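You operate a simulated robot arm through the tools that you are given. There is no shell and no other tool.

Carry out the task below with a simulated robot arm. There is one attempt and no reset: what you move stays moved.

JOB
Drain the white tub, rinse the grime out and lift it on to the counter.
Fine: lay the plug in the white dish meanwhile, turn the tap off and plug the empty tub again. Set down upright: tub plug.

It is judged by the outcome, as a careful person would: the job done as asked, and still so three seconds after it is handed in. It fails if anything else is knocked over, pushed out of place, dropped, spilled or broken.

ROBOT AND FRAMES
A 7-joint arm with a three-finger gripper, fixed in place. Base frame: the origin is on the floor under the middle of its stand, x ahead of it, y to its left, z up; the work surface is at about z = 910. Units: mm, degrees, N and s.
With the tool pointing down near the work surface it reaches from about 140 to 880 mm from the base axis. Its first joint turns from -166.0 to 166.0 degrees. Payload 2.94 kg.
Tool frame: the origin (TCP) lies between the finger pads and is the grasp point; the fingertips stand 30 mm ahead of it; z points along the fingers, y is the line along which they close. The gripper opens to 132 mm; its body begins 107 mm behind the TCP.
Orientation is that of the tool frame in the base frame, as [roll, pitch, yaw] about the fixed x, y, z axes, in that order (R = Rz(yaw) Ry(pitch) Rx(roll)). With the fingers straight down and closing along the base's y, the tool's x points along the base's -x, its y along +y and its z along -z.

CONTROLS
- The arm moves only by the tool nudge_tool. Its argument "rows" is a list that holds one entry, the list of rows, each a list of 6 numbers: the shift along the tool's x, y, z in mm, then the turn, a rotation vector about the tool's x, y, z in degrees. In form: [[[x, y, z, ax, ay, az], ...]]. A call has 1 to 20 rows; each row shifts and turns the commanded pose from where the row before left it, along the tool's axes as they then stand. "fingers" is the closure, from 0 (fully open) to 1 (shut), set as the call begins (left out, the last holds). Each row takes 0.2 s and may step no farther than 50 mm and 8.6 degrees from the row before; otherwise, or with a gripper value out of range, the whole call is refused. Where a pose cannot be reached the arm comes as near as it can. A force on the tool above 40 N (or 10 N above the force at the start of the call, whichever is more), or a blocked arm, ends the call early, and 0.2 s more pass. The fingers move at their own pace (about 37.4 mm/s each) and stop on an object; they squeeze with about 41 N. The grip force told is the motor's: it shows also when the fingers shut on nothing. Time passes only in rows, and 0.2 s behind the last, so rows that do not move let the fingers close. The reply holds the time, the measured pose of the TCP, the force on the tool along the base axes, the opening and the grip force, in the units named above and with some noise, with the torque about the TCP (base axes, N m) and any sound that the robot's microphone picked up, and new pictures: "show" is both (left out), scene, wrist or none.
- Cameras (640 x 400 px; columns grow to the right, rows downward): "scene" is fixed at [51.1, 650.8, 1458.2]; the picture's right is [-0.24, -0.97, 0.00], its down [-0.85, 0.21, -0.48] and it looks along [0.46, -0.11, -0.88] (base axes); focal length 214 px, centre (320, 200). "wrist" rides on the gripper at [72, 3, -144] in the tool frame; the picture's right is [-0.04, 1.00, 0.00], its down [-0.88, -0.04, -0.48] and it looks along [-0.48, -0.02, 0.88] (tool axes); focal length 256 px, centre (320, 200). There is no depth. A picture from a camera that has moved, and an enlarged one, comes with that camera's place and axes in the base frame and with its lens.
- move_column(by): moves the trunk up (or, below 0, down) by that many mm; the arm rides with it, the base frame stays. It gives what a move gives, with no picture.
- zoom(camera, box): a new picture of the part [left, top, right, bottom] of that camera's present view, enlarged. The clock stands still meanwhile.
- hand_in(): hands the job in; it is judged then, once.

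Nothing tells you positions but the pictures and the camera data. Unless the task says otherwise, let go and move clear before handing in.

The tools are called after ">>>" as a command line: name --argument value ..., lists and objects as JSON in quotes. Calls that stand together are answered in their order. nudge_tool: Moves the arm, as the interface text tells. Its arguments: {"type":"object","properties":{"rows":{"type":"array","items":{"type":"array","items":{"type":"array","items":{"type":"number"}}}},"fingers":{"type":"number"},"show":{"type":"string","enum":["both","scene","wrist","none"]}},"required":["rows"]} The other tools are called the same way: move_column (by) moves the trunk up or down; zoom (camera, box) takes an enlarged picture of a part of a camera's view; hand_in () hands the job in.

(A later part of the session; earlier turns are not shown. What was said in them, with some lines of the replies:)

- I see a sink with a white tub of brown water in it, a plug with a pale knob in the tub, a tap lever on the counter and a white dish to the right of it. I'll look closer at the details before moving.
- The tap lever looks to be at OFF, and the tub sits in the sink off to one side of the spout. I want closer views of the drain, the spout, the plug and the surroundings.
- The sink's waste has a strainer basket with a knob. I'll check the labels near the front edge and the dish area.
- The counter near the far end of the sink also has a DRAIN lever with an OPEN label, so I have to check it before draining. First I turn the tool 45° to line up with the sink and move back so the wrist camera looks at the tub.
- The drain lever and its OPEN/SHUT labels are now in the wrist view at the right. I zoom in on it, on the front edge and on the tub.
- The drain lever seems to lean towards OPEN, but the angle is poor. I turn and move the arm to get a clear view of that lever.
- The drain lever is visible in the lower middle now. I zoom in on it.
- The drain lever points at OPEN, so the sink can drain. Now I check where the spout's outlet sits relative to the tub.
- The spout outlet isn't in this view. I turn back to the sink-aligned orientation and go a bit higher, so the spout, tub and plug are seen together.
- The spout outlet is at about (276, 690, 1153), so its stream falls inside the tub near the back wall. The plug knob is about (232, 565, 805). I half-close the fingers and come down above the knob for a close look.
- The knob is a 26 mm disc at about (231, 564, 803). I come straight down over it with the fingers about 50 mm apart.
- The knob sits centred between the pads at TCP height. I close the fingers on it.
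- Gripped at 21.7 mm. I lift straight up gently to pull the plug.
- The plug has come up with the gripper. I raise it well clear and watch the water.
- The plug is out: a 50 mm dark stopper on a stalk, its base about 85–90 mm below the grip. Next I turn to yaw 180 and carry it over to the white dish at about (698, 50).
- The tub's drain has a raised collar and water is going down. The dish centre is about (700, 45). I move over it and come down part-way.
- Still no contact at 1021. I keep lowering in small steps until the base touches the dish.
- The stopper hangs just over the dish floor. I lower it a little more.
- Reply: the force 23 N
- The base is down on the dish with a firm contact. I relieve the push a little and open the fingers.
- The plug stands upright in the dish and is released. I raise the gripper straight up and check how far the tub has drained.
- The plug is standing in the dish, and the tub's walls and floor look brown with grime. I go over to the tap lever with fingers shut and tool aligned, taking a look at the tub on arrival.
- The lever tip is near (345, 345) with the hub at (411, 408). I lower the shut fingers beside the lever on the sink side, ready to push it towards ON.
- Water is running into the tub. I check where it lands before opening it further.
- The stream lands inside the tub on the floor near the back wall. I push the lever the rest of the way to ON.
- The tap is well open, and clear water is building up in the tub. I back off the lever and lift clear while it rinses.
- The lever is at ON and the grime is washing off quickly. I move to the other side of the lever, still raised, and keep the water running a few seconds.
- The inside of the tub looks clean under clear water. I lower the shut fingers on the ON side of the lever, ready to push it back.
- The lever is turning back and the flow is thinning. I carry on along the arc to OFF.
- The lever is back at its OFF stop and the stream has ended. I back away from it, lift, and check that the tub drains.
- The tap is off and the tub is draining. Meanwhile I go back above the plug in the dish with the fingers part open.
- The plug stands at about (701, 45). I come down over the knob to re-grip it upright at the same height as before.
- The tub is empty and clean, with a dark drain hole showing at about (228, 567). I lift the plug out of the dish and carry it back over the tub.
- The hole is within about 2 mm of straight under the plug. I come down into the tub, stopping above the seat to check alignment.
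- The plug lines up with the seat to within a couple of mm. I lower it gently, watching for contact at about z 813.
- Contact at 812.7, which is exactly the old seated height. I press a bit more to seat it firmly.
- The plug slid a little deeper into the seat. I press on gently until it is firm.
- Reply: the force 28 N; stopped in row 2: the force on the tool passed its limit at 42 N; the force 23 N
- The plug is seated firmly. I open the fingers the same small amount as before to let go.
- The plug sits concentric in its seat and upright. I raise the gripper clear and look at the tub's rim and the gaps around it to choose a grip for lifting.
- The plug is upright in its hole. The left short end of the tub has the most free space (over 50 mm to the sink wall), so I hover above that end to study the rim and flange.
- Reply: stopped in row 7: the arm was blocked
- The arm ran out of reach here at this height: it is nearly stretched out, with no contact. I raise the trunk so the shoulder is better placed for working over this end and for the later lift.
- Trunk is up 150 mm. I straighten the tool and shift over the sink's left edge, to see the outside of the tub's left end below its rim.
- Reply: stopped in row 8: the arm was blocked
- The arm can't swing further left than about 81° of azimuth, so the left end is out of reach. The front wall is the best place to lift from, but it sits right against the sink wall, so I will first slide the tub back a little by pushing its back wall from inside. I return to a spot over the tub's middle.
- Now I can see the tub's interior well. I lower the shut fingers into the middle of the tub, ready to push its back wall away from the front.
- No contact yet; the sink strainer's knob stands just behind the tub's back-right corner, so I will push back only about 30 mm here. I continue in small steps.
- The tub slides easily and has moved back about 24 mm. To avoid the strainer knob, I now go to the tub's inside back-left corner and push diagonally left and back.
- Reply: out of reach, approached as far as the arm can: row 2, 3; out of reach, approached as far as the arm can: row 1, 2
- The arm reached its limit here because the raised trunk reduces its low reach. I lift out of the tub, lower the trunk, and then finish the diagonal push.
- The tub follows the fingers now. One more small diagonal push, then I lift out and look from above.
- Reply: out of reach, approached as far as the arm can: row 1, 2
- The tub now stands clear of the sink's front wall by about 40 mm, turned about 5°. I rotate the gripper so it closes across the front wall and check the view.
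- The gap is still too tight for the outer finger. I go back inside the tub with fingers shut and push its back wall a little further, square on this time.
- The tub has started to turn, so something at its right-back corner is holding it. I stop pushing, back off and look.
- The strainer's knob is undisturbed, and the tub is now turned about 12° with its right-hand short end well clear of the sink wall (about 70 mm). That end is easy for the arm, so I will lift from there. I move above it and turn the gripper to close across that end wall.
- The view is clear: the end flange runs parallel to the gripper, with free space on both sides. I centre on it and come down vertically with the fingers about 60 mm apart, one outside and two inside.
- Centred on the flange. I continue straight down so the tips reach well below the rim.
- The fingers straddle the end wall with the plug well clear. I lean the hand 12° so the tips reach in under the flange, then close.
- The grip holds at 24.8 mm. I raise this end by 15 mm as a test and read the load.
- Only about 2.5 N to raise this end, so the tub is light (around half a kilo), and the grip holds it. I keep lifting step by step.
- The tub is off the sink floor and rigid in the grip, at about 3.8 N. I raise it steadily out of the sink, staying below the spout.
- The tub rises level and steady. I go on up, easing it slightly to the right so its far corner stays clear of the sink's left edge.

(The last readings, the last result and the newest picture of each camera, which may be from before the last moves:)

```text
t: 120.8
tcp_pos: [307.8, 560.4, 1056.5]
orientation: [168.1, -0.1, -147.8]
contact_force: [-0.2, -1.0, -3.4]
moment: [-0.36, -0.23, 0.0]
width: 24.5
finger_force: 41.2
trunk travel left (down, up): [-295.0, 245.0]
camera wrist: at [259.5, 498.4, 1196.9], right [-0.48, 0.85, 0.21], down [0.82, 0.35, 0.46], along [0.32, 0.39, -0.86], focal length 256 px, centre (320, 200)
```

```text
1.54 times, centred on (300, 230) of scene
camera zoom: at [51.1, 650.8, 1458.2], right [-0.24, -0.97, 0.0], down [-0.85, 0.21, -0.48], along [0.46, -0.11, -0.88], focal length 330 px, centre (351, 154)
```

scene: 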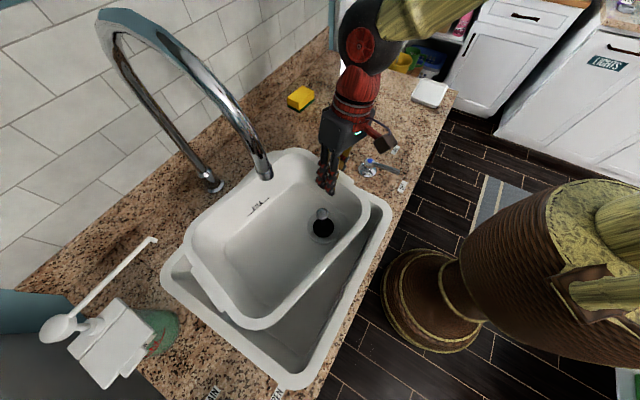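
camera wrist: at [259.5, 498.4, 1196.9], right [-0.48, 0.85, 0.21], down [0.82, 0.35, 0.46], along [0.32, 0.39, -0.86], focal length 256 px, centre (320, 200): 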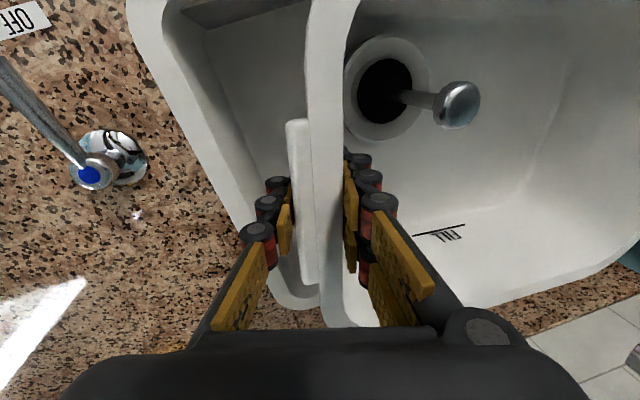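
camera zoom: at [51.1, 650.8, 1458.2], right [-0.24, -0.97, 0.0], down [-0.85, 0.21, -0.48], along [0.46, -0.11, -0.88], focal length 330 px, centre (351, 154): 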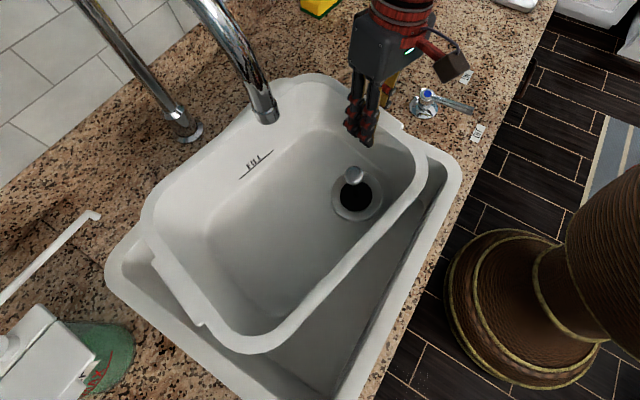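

The tub is clear of the sink, below the spout and sagging only a few degrees at the far end. I level it by leaning the hand 4° more and raise it enough to pass over the tap lever.

>>> nudge_tool --rows '[[[0, 0, 0, -2, 0, 0], [0, 0, 0, -2, 0, 0], [0, 5.5, -19.2, 0, 0, 0], [0, 5.5, -19.2, 0, 0, 0], [0, 0, 0, 0, 0, 0]]]' --show "both"

```text
t: 122.0
tcp_pos: [308.0, 561.0, 1095.4]
orientation: [164.1, 0.0, -147.9]
contact_force: [0.4, -0.7, -3.3]
moment: [-0.36, -0.24, 0.02]
width: 24.4
finger_force: 40.6
trunk travel left (down, up): [-295.0, 245.0]
camera wrist: at [263.9, 490.9, 1234.6], right [-0.47, 0.84, 0.27], down [0.83, 0.33, 0.45], along [0.29, 0.44, -0.85], focal length 256 px, centre (320, 200)
```

scene: 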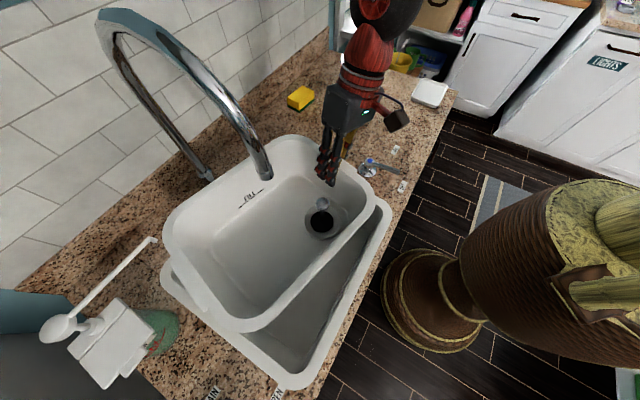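
wrist: 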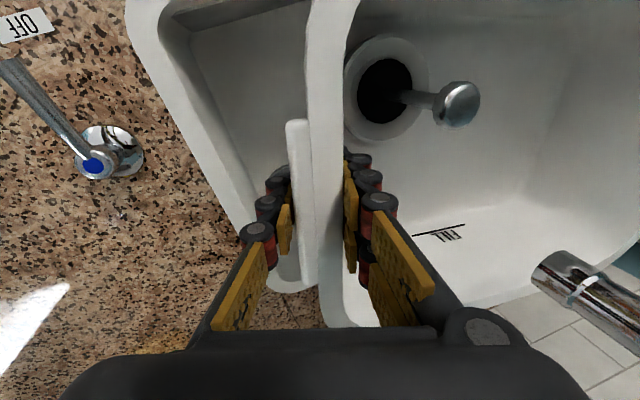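

The spout's end is about 40 mm above the tub's rim. I shift the tub sideways towards the front so it comes out from under the spout.

>>> nudge_tool --rows '[[[20, 0, 0, 0, 0, 0], [28, 0, 0, 0, 0, 0], [28, 0, 0, 0, 0, 0], [28, 0, 0, 0, 0, 0], [20, 0, 0, 0, 0, 0], [0, 0, 0, 0, 0, 0]]]' --show "both"

>>> zoom --camera "scene" --box '[150, 120, 410, 380]'

```text
t: 123.4
tcp_pos: [200.9, 492.6, 1095.7]
orientation: [164.1, 0.1, -147.9]
contact_force: [-0.4, -0.6, -2.6]
moment: [-0.3, -0.24, 0.06]
width: 24.3
finger_force: 41.0
trunk travel left (down, up): [-295.0, 245.0]
camera wrist: at [158.2, 422.9, 1234.3], right [-0.47, 0.84, 0.27], down [0.83, 0.33, 0.45], along [0.29, 0.44, -0.85], focal length 256 px, centre (320, 200)
```

scene: 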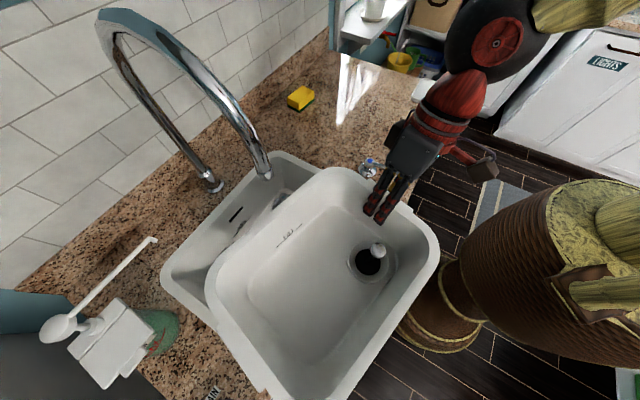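
wrist: 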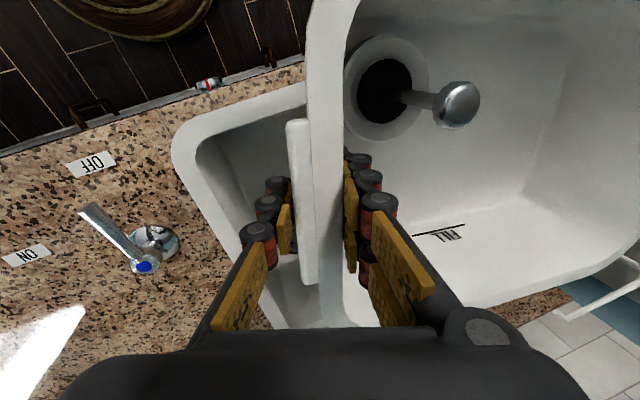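

```text
1.54 times, centred on (280, 250) of scene
camera zoom: at [51.1, 650.8, 1458.2], right [-0.24, -0.97, 0.0], down [-0.85, 0.21, -0.48], along [0.46, -0.11, -0.88], focal length 330 px, centre (382, 123)
```

zoom: 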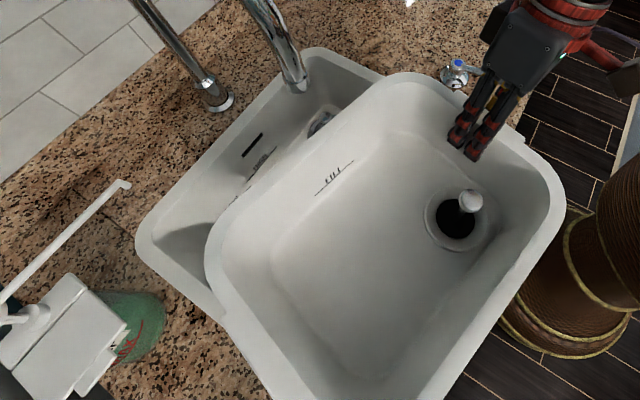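

Clear of the spout. Next I slide the tub along its length to the right, towards the free counter area.

>>> nudge_tool --rows '[[[0, -19.2, -5.5, 0, 0, 0], [0, -27.9, -8, 0, 0, 0], [0, -27.9, -8, 0, 0, 0], [0, -27.9, -8, 0, 0, 0], [0, -27.9, -8, 0, 0, 0], [0, -27.9, -8, 0, 0, 0], [0, -27.9, -8, 0, 0, 0], [0, -27.9, -8, 0, 0, 0], [0, -27.9, -8, 0, 0, 0], [0, -9.6, -2.8, 0, 0, 0], [0, 0, 0, 0, 0, 0]]]' --show "both"

```text
t: 125.8
tcp_pos: [340.6, 270.3, 1094.5]
orientation: [164.1, 0.1, -147.8]
contact_force: [-0.1, -0.1, -3.6]
moment: [-0.35, -0.23, -0.02]
width: 24.3
finger_force: 41.2
trunk travel left (down, up): [-295.0, 245.0]
camera wrist: at [297.9, 199.6, 1234.3], right [-0.47, 0.84, 0.27], down [0.83, 0.33, 0.45], along [0.29, 0.44, -0.85], focal length 256 px, centre (320, 200)
```

scene: 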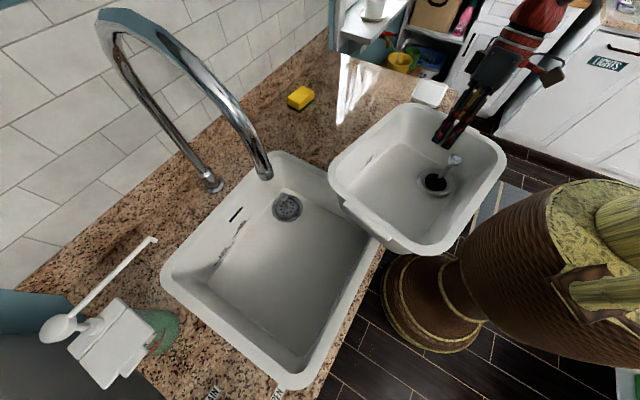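
wrist: 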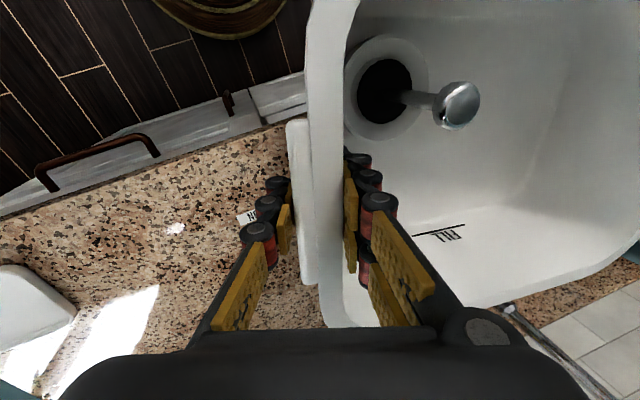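

>>> zoom --camera "scene" --box '[250, 170, 340, 240]'

>>> zoom --camera "scene" --box '[310, 60, 530, 260]'

```text
5.71 times, centred on (295, 205) of scene
camera zoom: at [51.1, 650.8, 1458.2], right [-0.24, -0.97, 0.0], down [-0.85, 0.21, -0.48], along [0.46, -0.11, -0.88], focal length 1226 px, centre (463, 171)
```

zoom: 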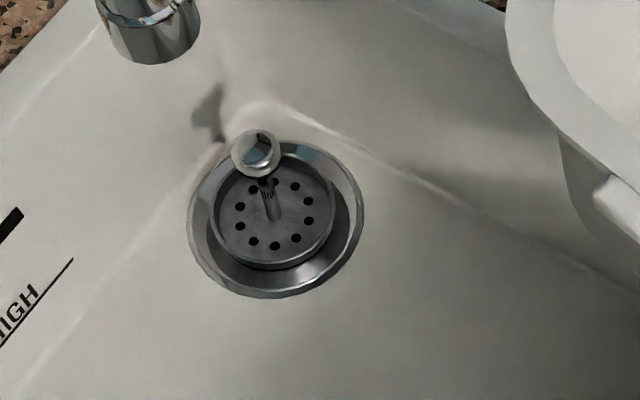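

```text
2.00 times, centred on (420, 160) of scene
camera zoom: at [51.1, 650.8, 1458.2], right [-0.24, -0.97, 0.0], down [-0.85, 0.21, -0.48], along [0.46, -0.11, -0.88], focal length 429 px, centre (120, 280)
```

zoom: 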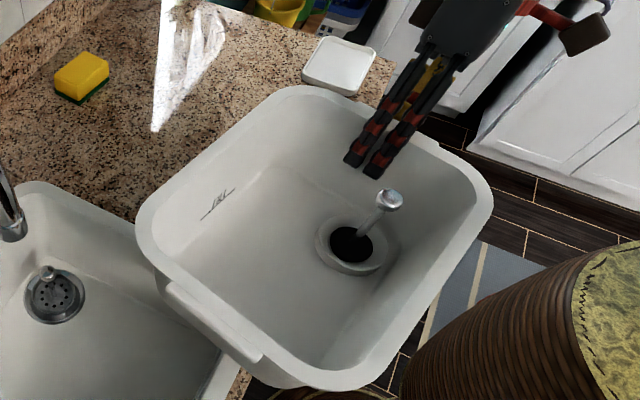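

The strainer is undisturbed, and the tub hangs level and clean with the plug upright. I rotate the tub about the vertical by 77° so its length will lie across the counter.

>>> nudge_tool --rows '[[[0, 0, 0, 0, -0.83, 2.88], [0, 0, 0, 0, -1.516, 5.287], [0, 0, 0, 0, -1.516, 5.287], [0, 0, 0, 0, -1.516, 5.287], [0, 0, 0, 0, -1.516, 5.287], [0, 0, 0, 0, -1.516, 5.287], [0, 0, 0, 0, -1.516, 5.287], [0, 0, 0, 0, -1.516, 5.287], [0, 0, 0, 0, -1.516, 5.287], [0, 0, 0, 0, -1.516, 5.287], [0, 0, 0, 0, -1.516, 5.287], [0, 0, 0, 0, -1.516, 5.287], [0, 0, 0, 0, -1.516, 5.287], [0, 0, 0, 0, -1.516, 5.287], [0, 0, 0, 0, -0.69, 2.4], [0, 0, 0, 0, 0, 0]]]' --show "both"

```text
t: 129.2
tcp_pos: [342.4, 269.6, 1096.3]
orientation: [164.0, 0.1, 135.1]
contact_force: [0.5, -0.5, -2.0]
moment: [-0.32, 0.26, -0.03]
width: 24.5
finger_force: 40.5
trunk travel left (down, up): [-295.0, 245.0]
camera wrist: at [262.9, 295.0, 1235.4], right [0.71, 0.65, 0.28], down [0.5, -0.74, 0.45], along [0.5, -0.18, -0.85], focal length 256 px, centre (320, 200)
```

scene: 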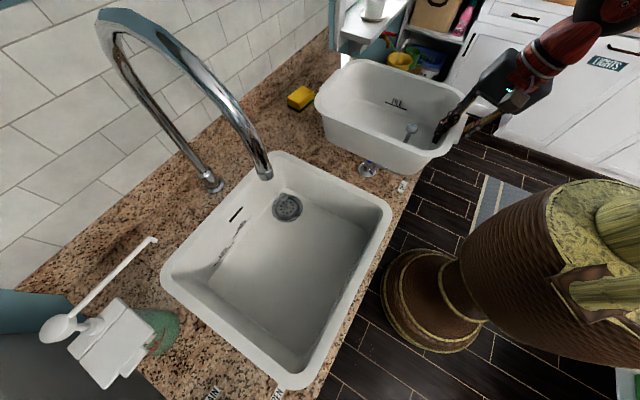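
wrist: 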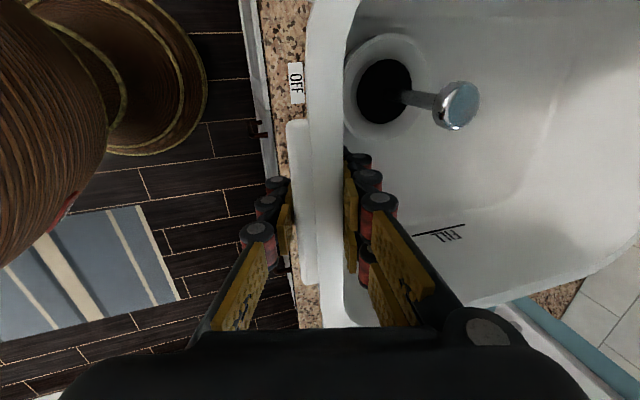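

The tub now points towards the wall. I move it right and slightly back, over the free counter between the tap and the dish.

>>> nudge_tool --rows '[[[-18, 6, 1.7, 0, 0, 0], [-27, 10, 2.9, 0, 0, 0], [-27, 10, 2.9, 0, 0, 0], [-27, 10, 2.9, 0, 0, 0], [-27, 10, 2.9, 0, 0, 0], [-27.5, 8.8, 2.4, 0, 0, 0], [0, 0, 0, 0, 0, 0]]]' --show "both"

>>> zoom --camera "scene" --box '[290, 0, 510, 200]'

```text
t: 130.8
tcp_pos: [492.0, 202.6, 1097.2]
orientation: [163.9, 0.1, 135.0]
contact_force: [-0.4, -0.5, -2.6]
moment: [-0.25, 0.3, -0.01]
width: 24.2
finger_force: 40.7
trunk travel left (down, up): [-295.0, 245.0]
camera wrist: at [413.6, 225.9, 1236.1], right [0.71, 0.65, 0.28], down [0.5, -0.74, 0.45], along [0.5, -0.18, -0.85], focal length 256 px, centre (320, 200)
```

scene: 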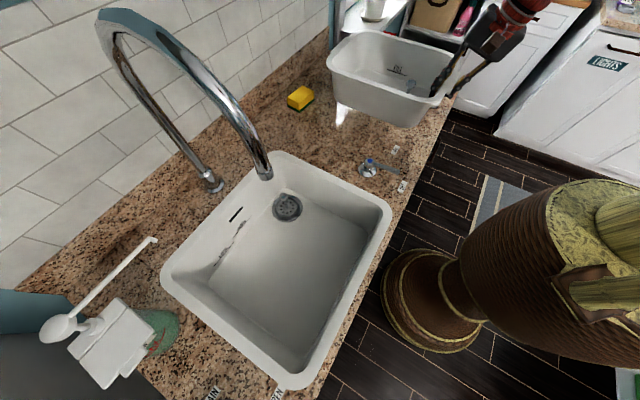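
wrist: 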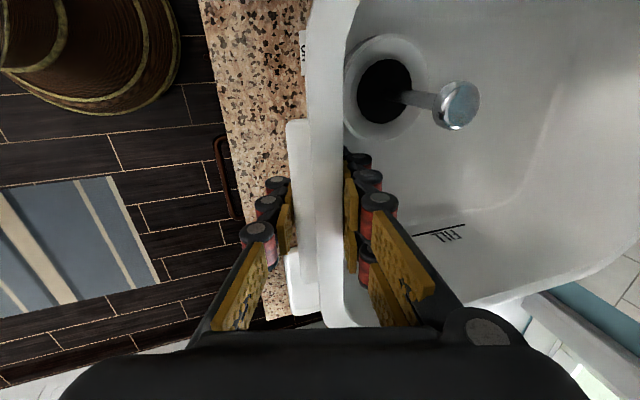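

```text
2.00 times, centred on (400, 100) of scene
camera zoom: at [51.1, 650.8, 1458.2], right [-0.24, -0.97, 0.0], down [-0.85, 0.21, -0.48], along [0.46, -0.11, -0.88], focal length 429 px, centre (160, 400)
```

zoom: 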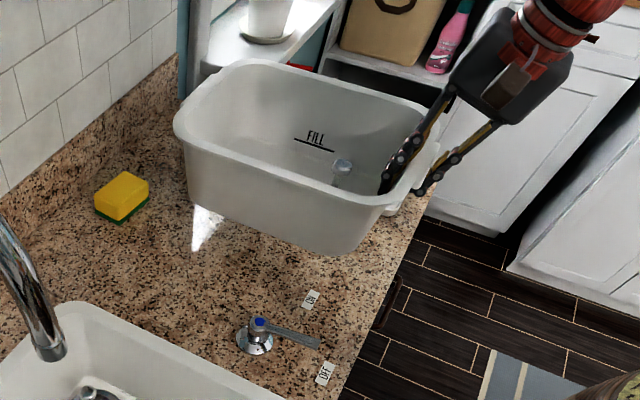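

The tub hangs over clear counter, with the tap on one side and the dish on the other. I lower it most of the way.

>>> nudge_tool --rows '[[[0, -5.5, 19.2, 0, 0, 0], [0, -6.9, 24, 0, 0, 0], [0, -5.5, 19.2, 0, 0, 0], [0, 0, 0, 0, 0, 0]]]' --show "both"

>>> zoom --camera "scene" --box '[290, 0, 510, 200]'

```text
t: 131.8
tcp_pos: [492.4, 201.8, 1030.7]
orientation: [163.9, 0.2, 135.1]
contact_force: [0.5, -0.4, -3.5]
moment: [-0.34, 0.28, 0.0]
width: 24.5
finger_force: 40.9
trunk travel left (down, up): [-295.0, 245.0]
camera wrist: at [412.4, 226.5, 1170.2], right [0.71, 0.65, 0.28], down [0.5, -0.74, 0.45], along [0.5, -0.18, -0.85], focal length 256 px, centre (320, 200)
```

scene: 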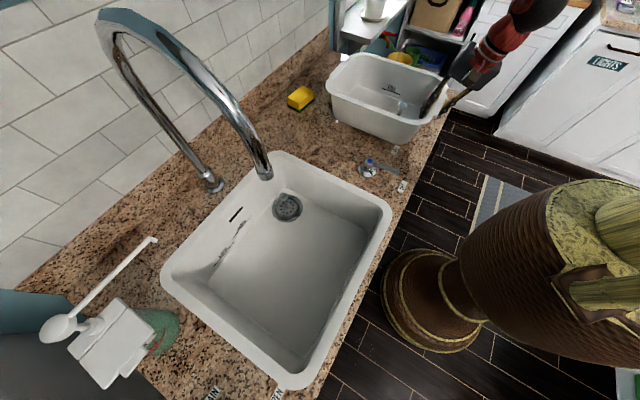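
wrist: 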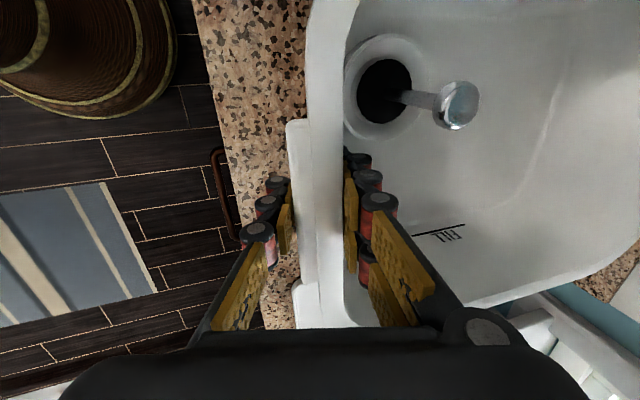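

```text
2.00 times, centred on (400, 100) of scene
camera zoom: at [51.1, 650.8, 1458.2], right [-0.24, -0.97, 0.0], down [-0.85, 0.21, -0.48], along [0.46, -0.11, -0.88], focal length 429 px, centre (160, 400)
```

zoom: 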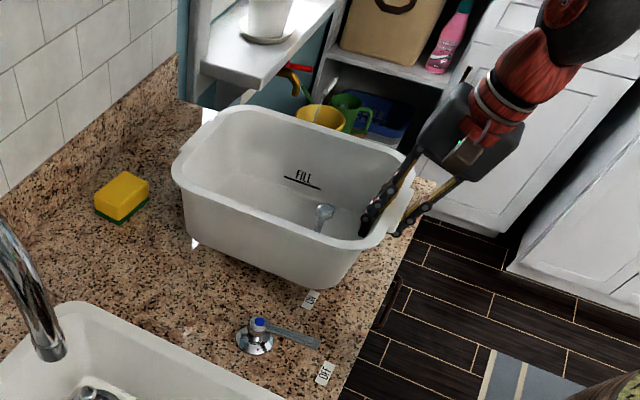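

>>> nudge_tool --rows '[[[0, -1.4, 4.8, 0, 0, 0], [0, -1.4, 4.8, 0, 0, 0], [0, -1.4, 4.8, 0, 0, 0], [0, 0, 0, 0, 0, 0]]]' --show "none"

>>> nudge_tool --rows '[[[0, -1.1, 3.85, 0, 0, 0], [0, -1.1, 3.85, 0, 0, 0], [0, 0, 0, 0, 0, 0]]]' --show "both"

```text
t: 132.8
tcp_pos: [490.6, 202.3, 1015.7]
orientation: [163.9, 0.2, 135.1]
contact_force: [-0.2, -0.1, -2.4]
moment: [-0.31, 0.31, 0.03]
width: 24.4
finger_force: 41.0
trunk travel left (down, up): [-295.0, 245.0]
```

```text
t: 133.6
tcp_pos: [490.6, 201.5, 1008.3]
orientation: [163.9, 0.1, 135.2]
contact_force: [-1.1, 0.7, -3.2]
moment: [-0.29, 0.26, -0.05]
width: 24.6
finger_force: 41.4
trunk travel left (down, up): [-295.0, 245.0]
camera wrist: at [412.2, 227.0, 1146.7], right [0.71, 0.65, 0.28], down [0.5, -0.74, 0.45], along [0.5, -0.18, -0.85], focal length 256 px, centre (320, 200)
```

scene: 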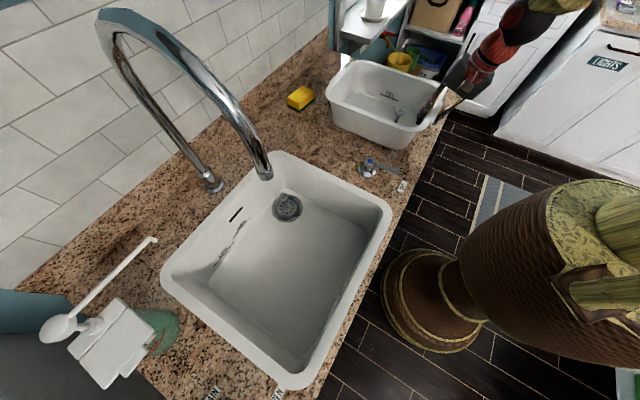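
wrist: 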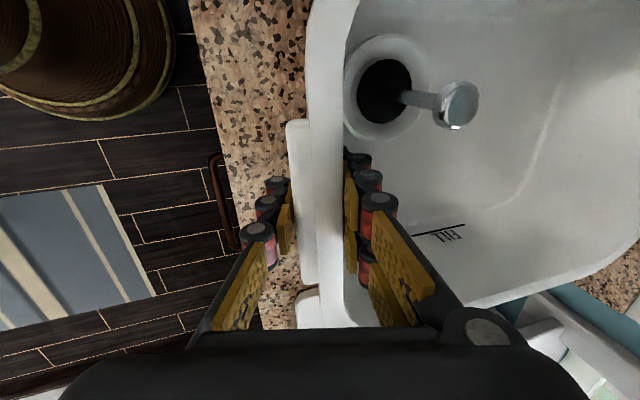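

>>> nudge_tool --rows '[[[0, -0.83, 2.9, 0, 0, 0], [0, -0.83, 2.9, 0, 0, 0], [0, 0, 0, 0, 0, 0]]]' --show "none"

>>> nudge_tool --rows '[[[0, -0.83, 2.9, 0, 0, 0], [0, -0.83, 2.9, 0, 0, 0], [0, 0, 0, 0, 0, 0]]]' --show "none"

```text
t: 134.4
tcp_pos: [491.2, 203.1, 1002.4]
orientation: [163.9, 0.2, 135.1]
contact_force: [0.0, -0.5, -2.9]
moment: [-0.33, 0.26, -0.02]
width: 24.7
finger_force: 41.3
trunk travel left (down, up): [-295.0, 245.0]
```

```text
t: 135.2
tcp_pos: [490.9, 201.9, 995.2]
orientation: [164.0, 0.0, 135.2]
contact_force: [0.5, 0.1, -2.6]
moment: [-0.3, 0.28, -0.01]
width: 24.5
finger_force: 40.9
trunk travel left (down, up): [-295.0, 245.0]
```

>>> nudge_tool --rows '[[[0, -0.83, 2.9, 0, 0, 0], [0, -0.83, 2.9, 0, 0, 0], [0, 0, 0, 0, 0, 0]]]' --show "both"

>>> zoom --camera "scene" --box '[300, 30, 480, 180]'

```text
t: 136.0
tcp_pos: [491.6, 202.5, 991.3]
orientation: [163.8, 0.1, 135.1]
contact_force: [-1.5, -3.7, 10.5]
moment: [0.41, 0.96, 0.13]
width: 24.6
finger_force: 40.7
trunk travel left (down, up): [-295.0, 245.0]
camera wrist: at [412.1, 226.3, 1130.1], right [0.71, 0.65, 0.28], down [0.5, -0.74, 0.45], along [0.5, -0.18, -0.85], focal length 256 px, centre (320, 200)
```

scene: 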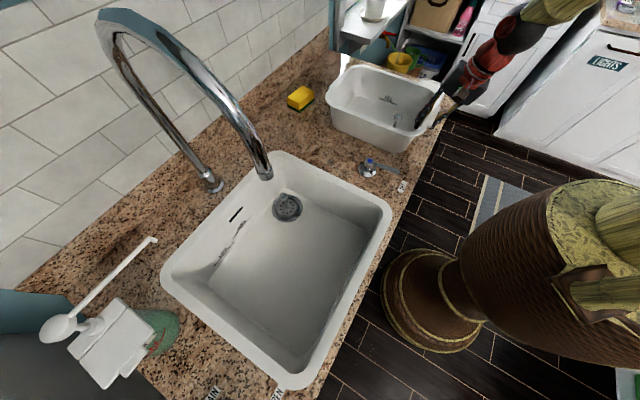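
wrist: 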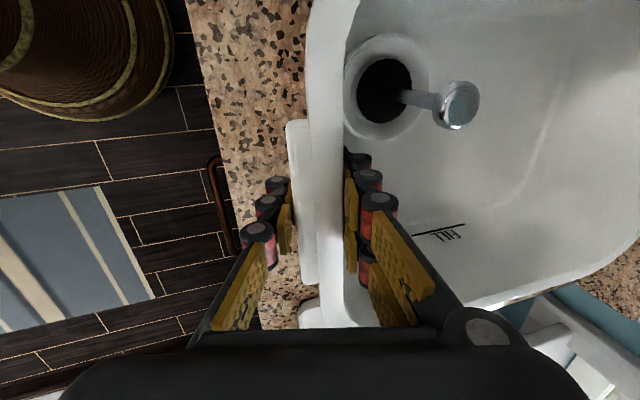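

```text
2.67 times, centred on (390, 105) of scene
camera zoom: at [51.1, 650.8, 1458.2], right [-0.24, -0.97, 0.0], down [-0.85, 0.21, -0.48], along [0.46, -0.11, -0.88], focal length 572 px, centre (133, 453)
```

zoom: 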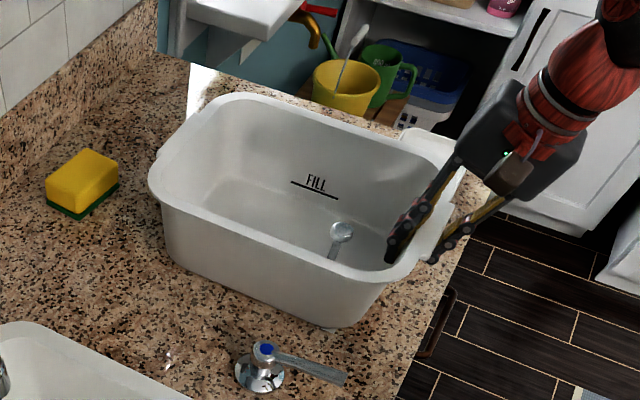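

The near end has touched down, with about 13 N on one corner. I ease up slightly and lean the hand back a little so the far end settles too.

>>> nudge_tool --rows '[[[0, 0.4, -1.4, 0, 0, 0], [0, 0, 0, 0.8, 0, 0], [0, 0, 0, 0, 0, 0]]]' --show "none"

>>> nudge_tool --rows '[[[0, 0, 0, 0.8, 0, 0], [0, 0, 0, 0, 0, 0]]]' --show "none"

```text
t: 136.8
tcp_pos: [490.3, 203.1, 990.7]
orientation: [164.8, 0.1, 135.1]
contact_force: [-0.1, -0.6, -2.2]
moment: [-0.18, -0.08, -0.03]
width: 24.5
finger_force: 40.8
trunk travel left (down, up): [-295.0, 245.0]
```

```text
t: 137.4
tcp_pos: [490.5, 203.3, 991.3]
orientation: [165.6, 0.1, 135.1]
contact_force: [-1.1, -0.1, -1.0]
moment: [-0.13, -0.05, 0.13]
width: 24.3
finger_force: 41.1
trunk travel left (down, up): [-295.0, 245.0]
```

>>> nudge_tool --rows '[[[0, 0, 0, 1, 0, 0], [0, 0, 0, 0, 0, 0]]]' --show "none"

>>> nudge_tool --rows '[[[0, 0, 0, 1, 0, 0], [0, 0, 0, 0, 0, 0]]]' --show "both"

>>> zoom --camera "scene" --box '[300, 30, 480, 180]'

```text
t: 138.0
tcp_pos: [491.8, 201.8, 992.1]
orientation: [166.6, 0.2, 135.0]
contact_force: [-0.3, -0.3, -1.1]
moment: [-0.15, -0.18, -0.13]
width: 24.4
finger_force: 40.7
trunk travel left (down, up): [-295.0, 245.0]
```

```text
t: 138.6
tcp_pos: [490.8, 203.1, 992.7]
orientation: [167.6, 0.1, 135.1]
contact_force: [0.6, 0.6, -1.8]
moment: [-0.16, -0.09, -0.15]
width: 24.2
finger_force: 40.9
trunk travel left (down, up): [-295.0, 245.0]
camera wrist: at [418.2, 233.1, 1132.5], right [0.72, 0.66, 0.22], down [0.52, -0.72, 0.46], along [0.46, -0.22, -0.86], focal length 256 px, centre (320, 200)
```

scene: 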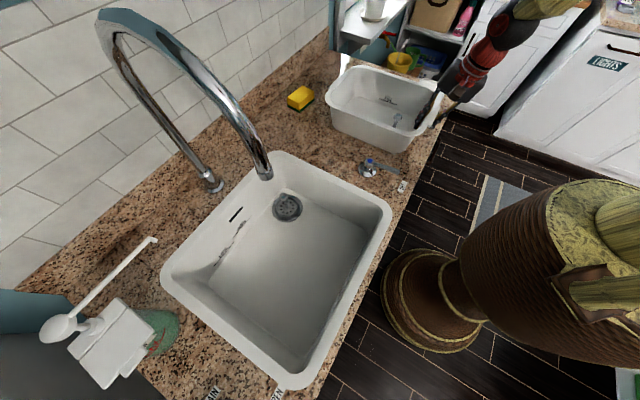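
wrist: 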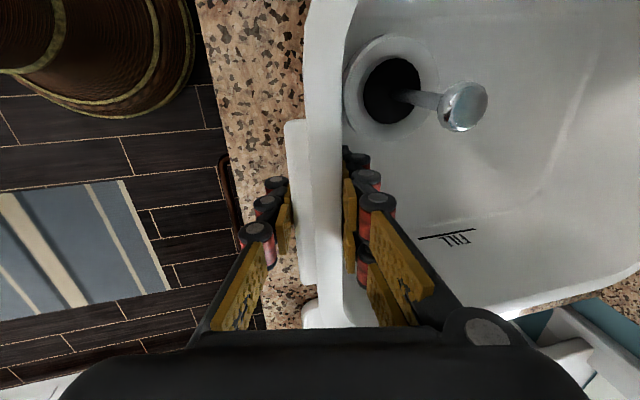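

```text
2.67 times, centred on (390, 105) of scene
camera zoom: at [51.1, 650.8, 1458.2], right [-0.24, -0.97, 0.0], down [-0.85, 0.21, -0.48], along [0.46, -0.11, -0.88], focal length 572 px, centre (133, 453)
```

zoom: 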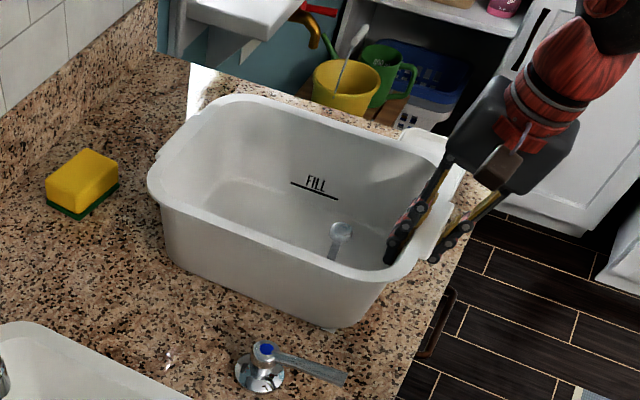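

The tub no longer turns with the hand, so its far end is resting on the counter. I lower the last couple of millimetres and let go.

>>> nudge_tool --rows '[[[0, -0.3, 1.2, 0, 0, 0], [0, -0.2, 0.8, 0, 0, 0], [0, 0, 0, 0, 0, 0]]]' --show "none"

```text
t: 139.4
tcp_pos: [490.5, 201.7, 990.4]
orientation: [167.5, 0.1, 135.0]
contact_force: [-2.4, -2.3, 7.9]
moment: [0.23, 0.41, -0.04]
width: 24.3
finger_force: 41.1
trunk travel left (down, up): [-295.0, 245.0]
```

Both ends are down. I open the fingers and let the tub stand.

>>> nudge_tool --rows '[[[0, 0, 0, 0, 0, 0], [0, 0, 0, 0, 0, 0], [0, 0, 0, 0, 0, 0], [0, 0, 0, 0, 0, 0]]]' --fingers 0.52 --show "both"

>>> zoom --camera "wrist" --box '[200, 60, 480, 330]'

```text
t: 140.4
tcp_pos: [490.4, 202.0, 990.3]
orientation: [167.5, 0.1, 135.1]
contact_force: [-0.3, 0.1, 0.1]
moment: [-0.02, 0.0, 0.01]
width: 64.2
finger_force: 0.2
trunk travel left (down, up): [-295.0, 245.0]
camera wrist: at [418.5, 233.5, 1130.8], right [0.72, 0.66, 0.22], down [0.52, -0.72, 0.46], along [0.46, -0.22, -0.86], focal length 256 px, centre (320, 200)
```

scene: 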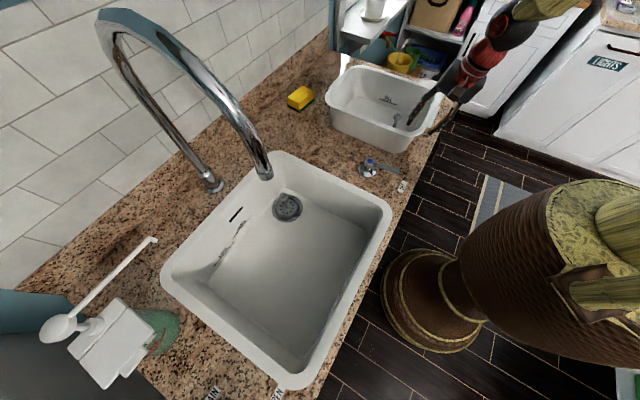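
wrist: 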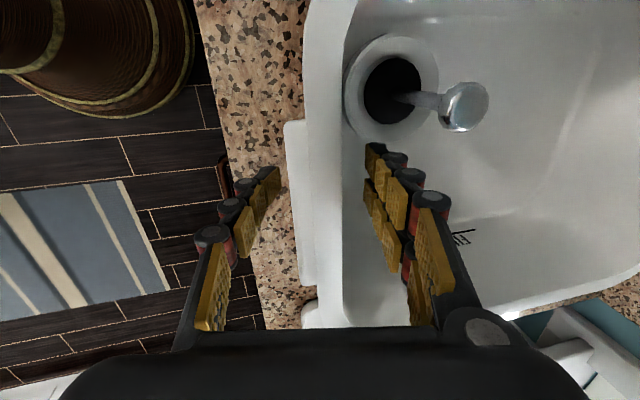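

```text
1.48 times, centred on (340, 195) of wrist
camera zoom: at [418.5, 233.5, 1130.8], right [0.72, 0.66, 0.22], down [0.52, -0.72, 0.46], along [0.46, -0.22, -0.86], focal length 379 px, centre (290, 207)
```

zoom: 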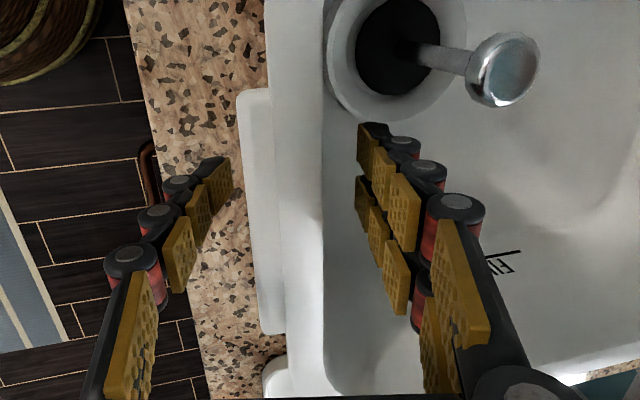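

The tub stays put on release. I straighten the hand so the outer finger comes out from under the flange, then raise it straight up.

>>> nudge_tool --rows '[[[0, 0, 0, 4.1, 0, 0], [0, 0, 0, 4.1, 0, 0], [0, 0, 0, 4.1, 0, 0], [0, 0, 0, 0, 0, 0]]]' --show "wrist"

>>> zoom --camera "wrist" --box '[200, 60, 480, 330]'

```text
t: 141.4
tcp_pos: [491.7, 203.7, 989.8]
orientation: [179.9, 0.0, 135.0]
contact_force: [0.0, -0.2, -0.7]
moment: [0.02, -0.01, -0.01]
width: 63.3
finger_force: 0.0
trunk travel left (down, up): [-295.0, 245.0]
camera wrist: at [440.1, 255.5, 1133.4], right [0.74, 0.68, 0.0], down [0.59, -0.65, 0.48], along [0.32, -0.35, -0.88], focal length 256 px, centre (320, 200)
```

wrist: 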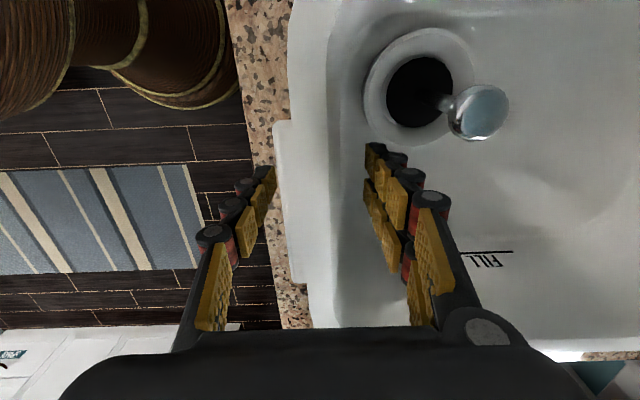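

```text
1.48 times, centred on (340, 195) of wrist
camera zoom: at [440.1, 255.5, 1133.4], right [0.74, 0.68, 0.0], down [0.59, -0.65, 0.48], along [0.32, -0.35, -0.88], focal length 379 px, centre (290, 207)
```

zoom: 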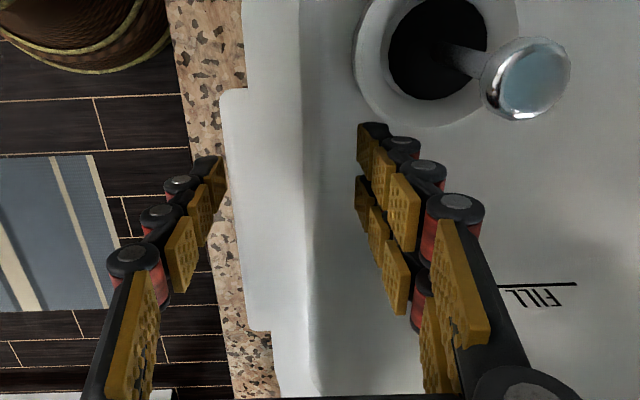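

>>> nudge_tool --rows '[[[0, -4, 0, 0, 0, 0], [0, 0, 0, 0, 0, 0], [0, 0, -10, 0, 0, 0], [0, 0, -25, 0, 0, 0], [0, 0, -40, 0, 0, 0], [0, 0, -40, 0, 0, 0], [0, 0, -40, 0, 0, 0], [0, 0, 0, 0, 0, 0]]]' --fingers 0.46 --show "both"

>>> zoom --camera "scene" --box '[290, 20, 490, 200]'

>>> zoom --camera "wrist" --box '[220, 0, 540, 240]'

```text
t: 143.2
tcp_pos: [488.4, 200.4, 1144.7]
orientation: [179.8, 0.1, 135.0]
contact_force: [0.3, -0.4, -0.2]
moment: [0.0, -0.04, -0.02]
width: 71.1
finger_force: 0.1
trunk travel left (down, up): [-295.0, 245.0]
camera wrist: at [436.9, 252.5, 1287.5], right [0.74, 0.68, 0.0], down [0.59, -0.65, 0.48], along [0.32, -0.35, -0.88], focal length 256 px, centre (320, 200)
```

scene: 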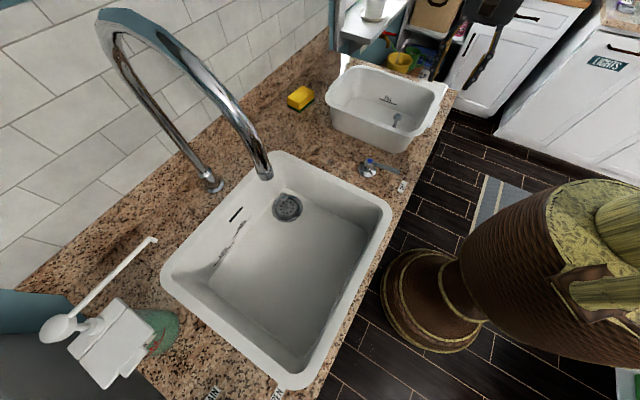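
wrist: 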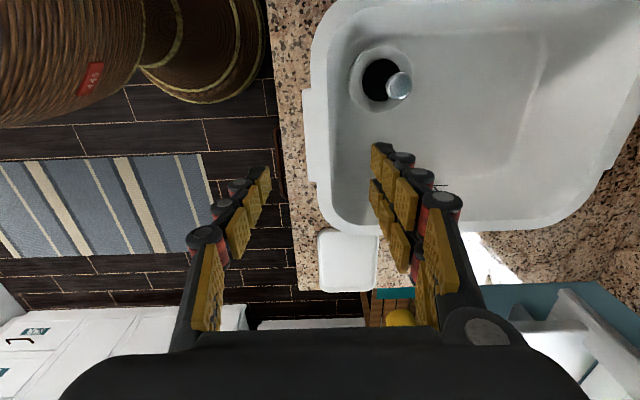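

```text
2.22 times, centred on (390, 110) of scene
camera zoom: at [51.1, 650.8, 1458.2], right [-0.24, -0.97, 0.0], down [-0.85, 0.21, -0.48], along [0.46, -0.11, -0.88], focal length 477 px, centre (164, 400)
```

zoom: 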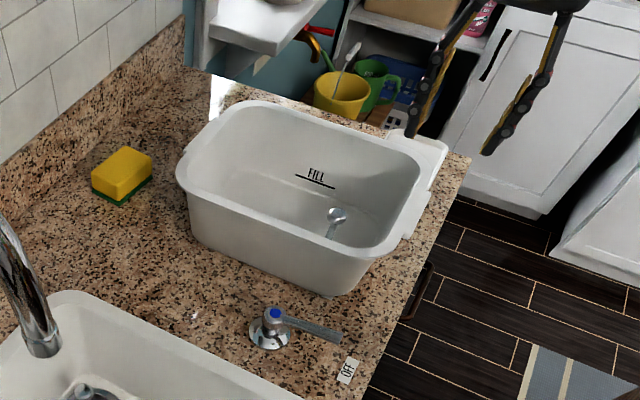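

```text
1.67 times, centred on (380, 120) of wrist
camera zoom: at [436.9, 252.5, 1287.5], right [0.74, 0.68, 0.0], down [0.59, -0.65, 0.48], along [0.32, -0.35, -0.88], focal length 427 px, centre (220, 333)
```

zoom: 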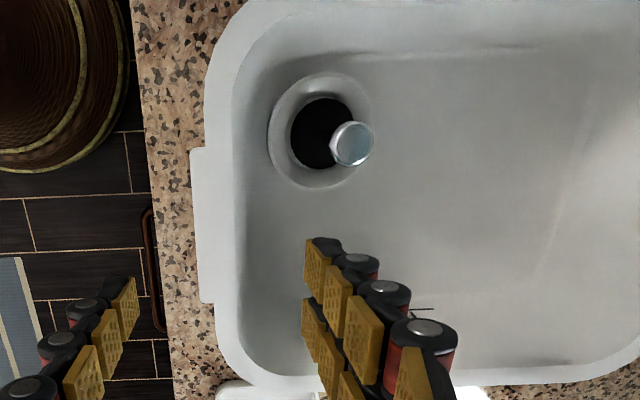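

The tub stands flat on the counter with the plug upright. I move clear to a higher viewpoint to check everything before handing in.

>>> nudge_tool --rows '[[[0, 0, -40, 0, 0, 0], [27, 12.5, -11, 0, 0, 0], [27, 12.5, -11, 0, 0, 0], [27, 12.5, -11, 0, 0, 0], [27, 12.5, -11, 0, 0, 0], [0, 0, 0, 0, 0, -7.5], [0, 0, 0, 0, 0, -7.5], [0, 0, 0, 0, 0, -7.5], [0, 0, 0, 0, 0, -7.5], [0, 0, 0, 0, 0, -7.5], [0, 0, 0, 0, 0, -7.5], [0, 0, 0, 0, 0, 0]]]' --fingers 0 --show "both"

>>> zoom --camera "wrist" --box '[180, 60, 460, 330]'

>>> zoom --camera "scene" --box '[320, 40, 460, 160]'

```text
t: 145.8
tcp_pos: [445.1, 310.6, 1228.5]
orientation: [179.9, 0.2, -179.8]
contact_force: [0.4, -0.8, -0.2]
moment: [0.02, -0.03, 0.02]
width: 132.0
finger_force: 0.1
trunk travel left (down, up): [-295.0, 245.0]
camera wrist: at [372.0, 313.2, 1372.4], right [0.04, 1.0, 0.0], down [0.88, -0.04, 0.48], along [0.48, -0.02, -0.88], focal length 256 px, centre (320, 200)
```

scene: 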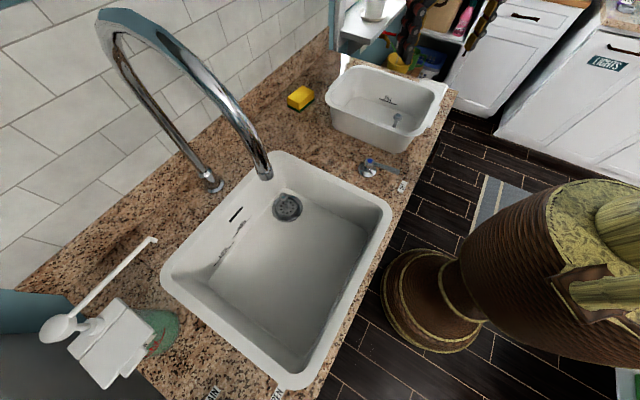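
wrist: 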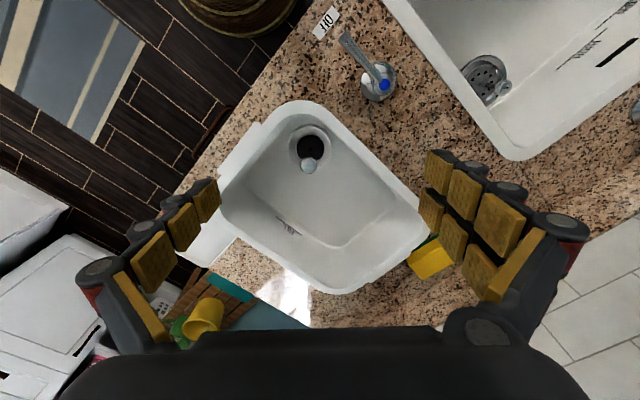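

```text
1.48 times, centred on (320, 195) of wrist
camera zoom: at [372.0, 313.2, 1372.4], right [0.04, 1.0, 0.0], down [0.88, -0.04, 0.48], along [0.48, -0.02, -0.88], focal length 379 px, centre (320, 207)
```

zoom: 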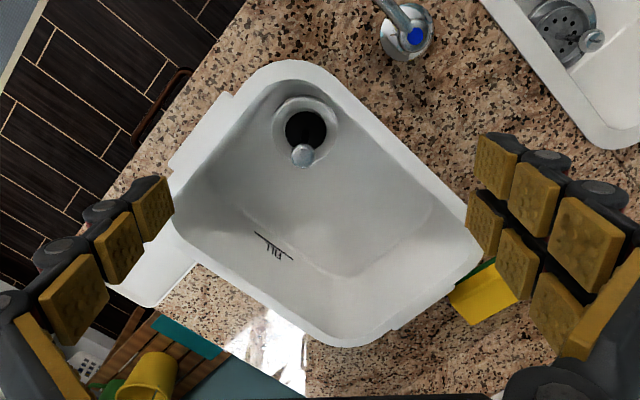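

```text
3.33 times, centred on (390, 100) of scene
camera zoom: at [51.1, 650.8, 1458.2], right [-0.24, -0.97, 0.0], down [-0.85, 0.21, -0.48], along [0.46, -0.11, -0.88], focal length 715 px, centre (87, 533)
```

zoom: 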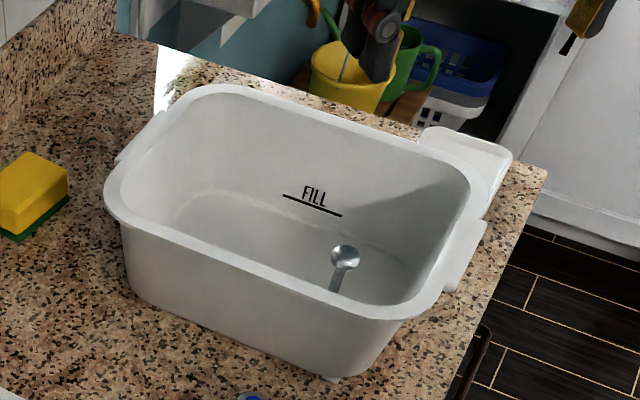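

>>> zoom --camera "scene" --box '[370, 115, 430, 165]'

>>> zoom --camera "scene" --box '[320, 70, 400, 150]'

>>> zoom --camera "wrist" --box '[270, 100, 360, 190]'

>>> zoom --camera "wrist" --box '[300, 0, 440, 110]'

```text
8.00 times, centred on (400, 140) of scene
camera zoom: at [51.1, 650.8, 1458.2], right [-0.24, -0.97, 0.0], down [-0.85, 0.21, -0.48], along [0.46, -0.11, -0.88], focal length 1716 px, centre (-320, 680)
```

zoom: 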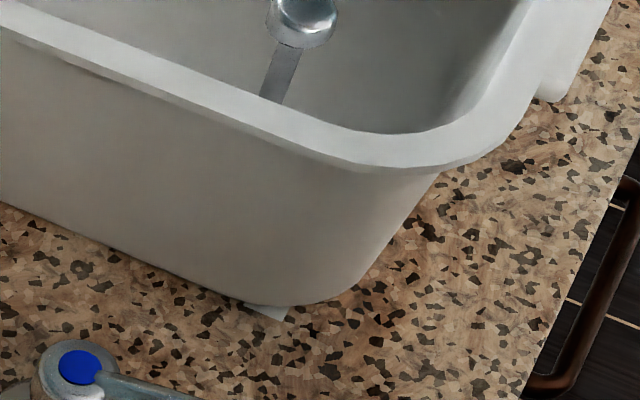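

```text
5.00 times, centred on (360, 110) of scene
camera zoom: at [51.1, 650.8, 1458.2], right [-0.24, -0.97, 0.0], down [-0.85, 0.21, -0.48], along [0.46, -0.11, -0.88], focal length 1072 px, centre (120, 650)
```

zoom: 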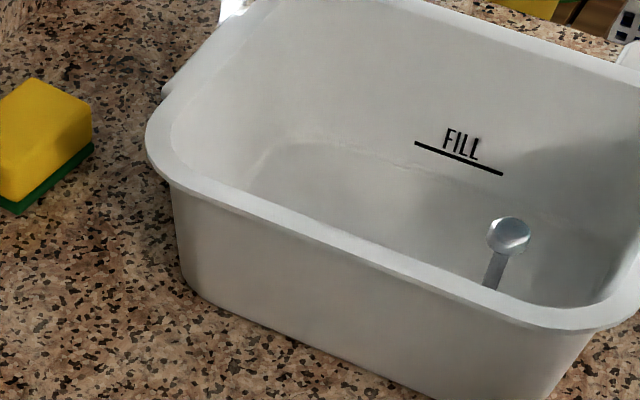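

```text
4.44 times, centred on (315, 145) of wrist
camera zoom: at [372.0, 313.2, 1372.4], right [0.04, 1.0, 0.0], down [0.88, -0.04, 0.48], along [0.48, -0.02, -0.88], focal length 1138 px, centre (342, 444)
```

zoom: 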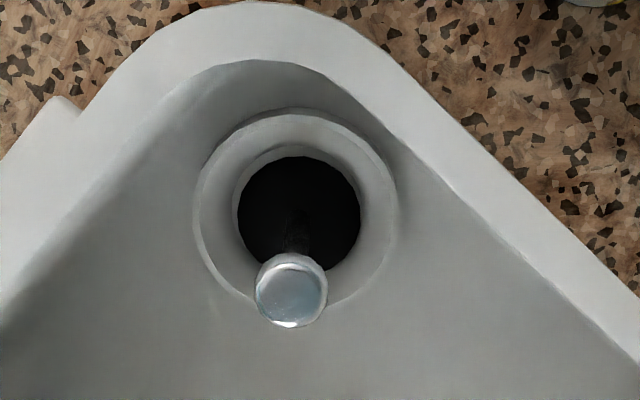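

```text
3.64 times, centred on (370, 55) of wrist
camera zoom: at [372.0, 313.2, 1372.4], right [0.04, 1.0, 0.0], down [0.88, -0.04, 0.48], along [0.48, -0.02, -0.88], focal length 931 px, centre (138, 727)
```

zoom: 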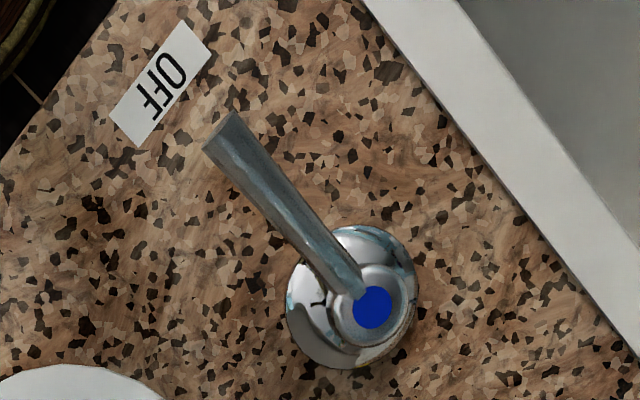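

The tub stands flat on the counter, clean and empty, with its plug upright and seated. The tap lever is at OFF and the dish, sponge and strainer are where they were. The gripper is open and clear, so I hand the job in.

>>> hand_in

```text
The job is handed in.
```

The job is done and handed in. The white tub is drained, rinsed clean and standing upright on the counter between the tap and the dish, with its plug pressed back in.

- **Plug:** it stood upright in the white dish while the tub drained and was rinsed. It is now back in the tub's drain hole, firmly seated and upright.
- **Tap:** the lever is back at OFF and the stream has stopped. I left the sink's drain lever at OPEN, where I found it.
- **Moving the tub:** I slid it about in the sink to make room for the gripper, which turned it about 12°. I then lifted it by one end and set it down with its length running towards the wall. It covers the tap's ON label.
- **Other things:** the dish, sponge and sink strainer are where they were, and I saw nothing spilled.

The gripper is open and clear of everything. The trunk is still about 20 mm higher than at the start.
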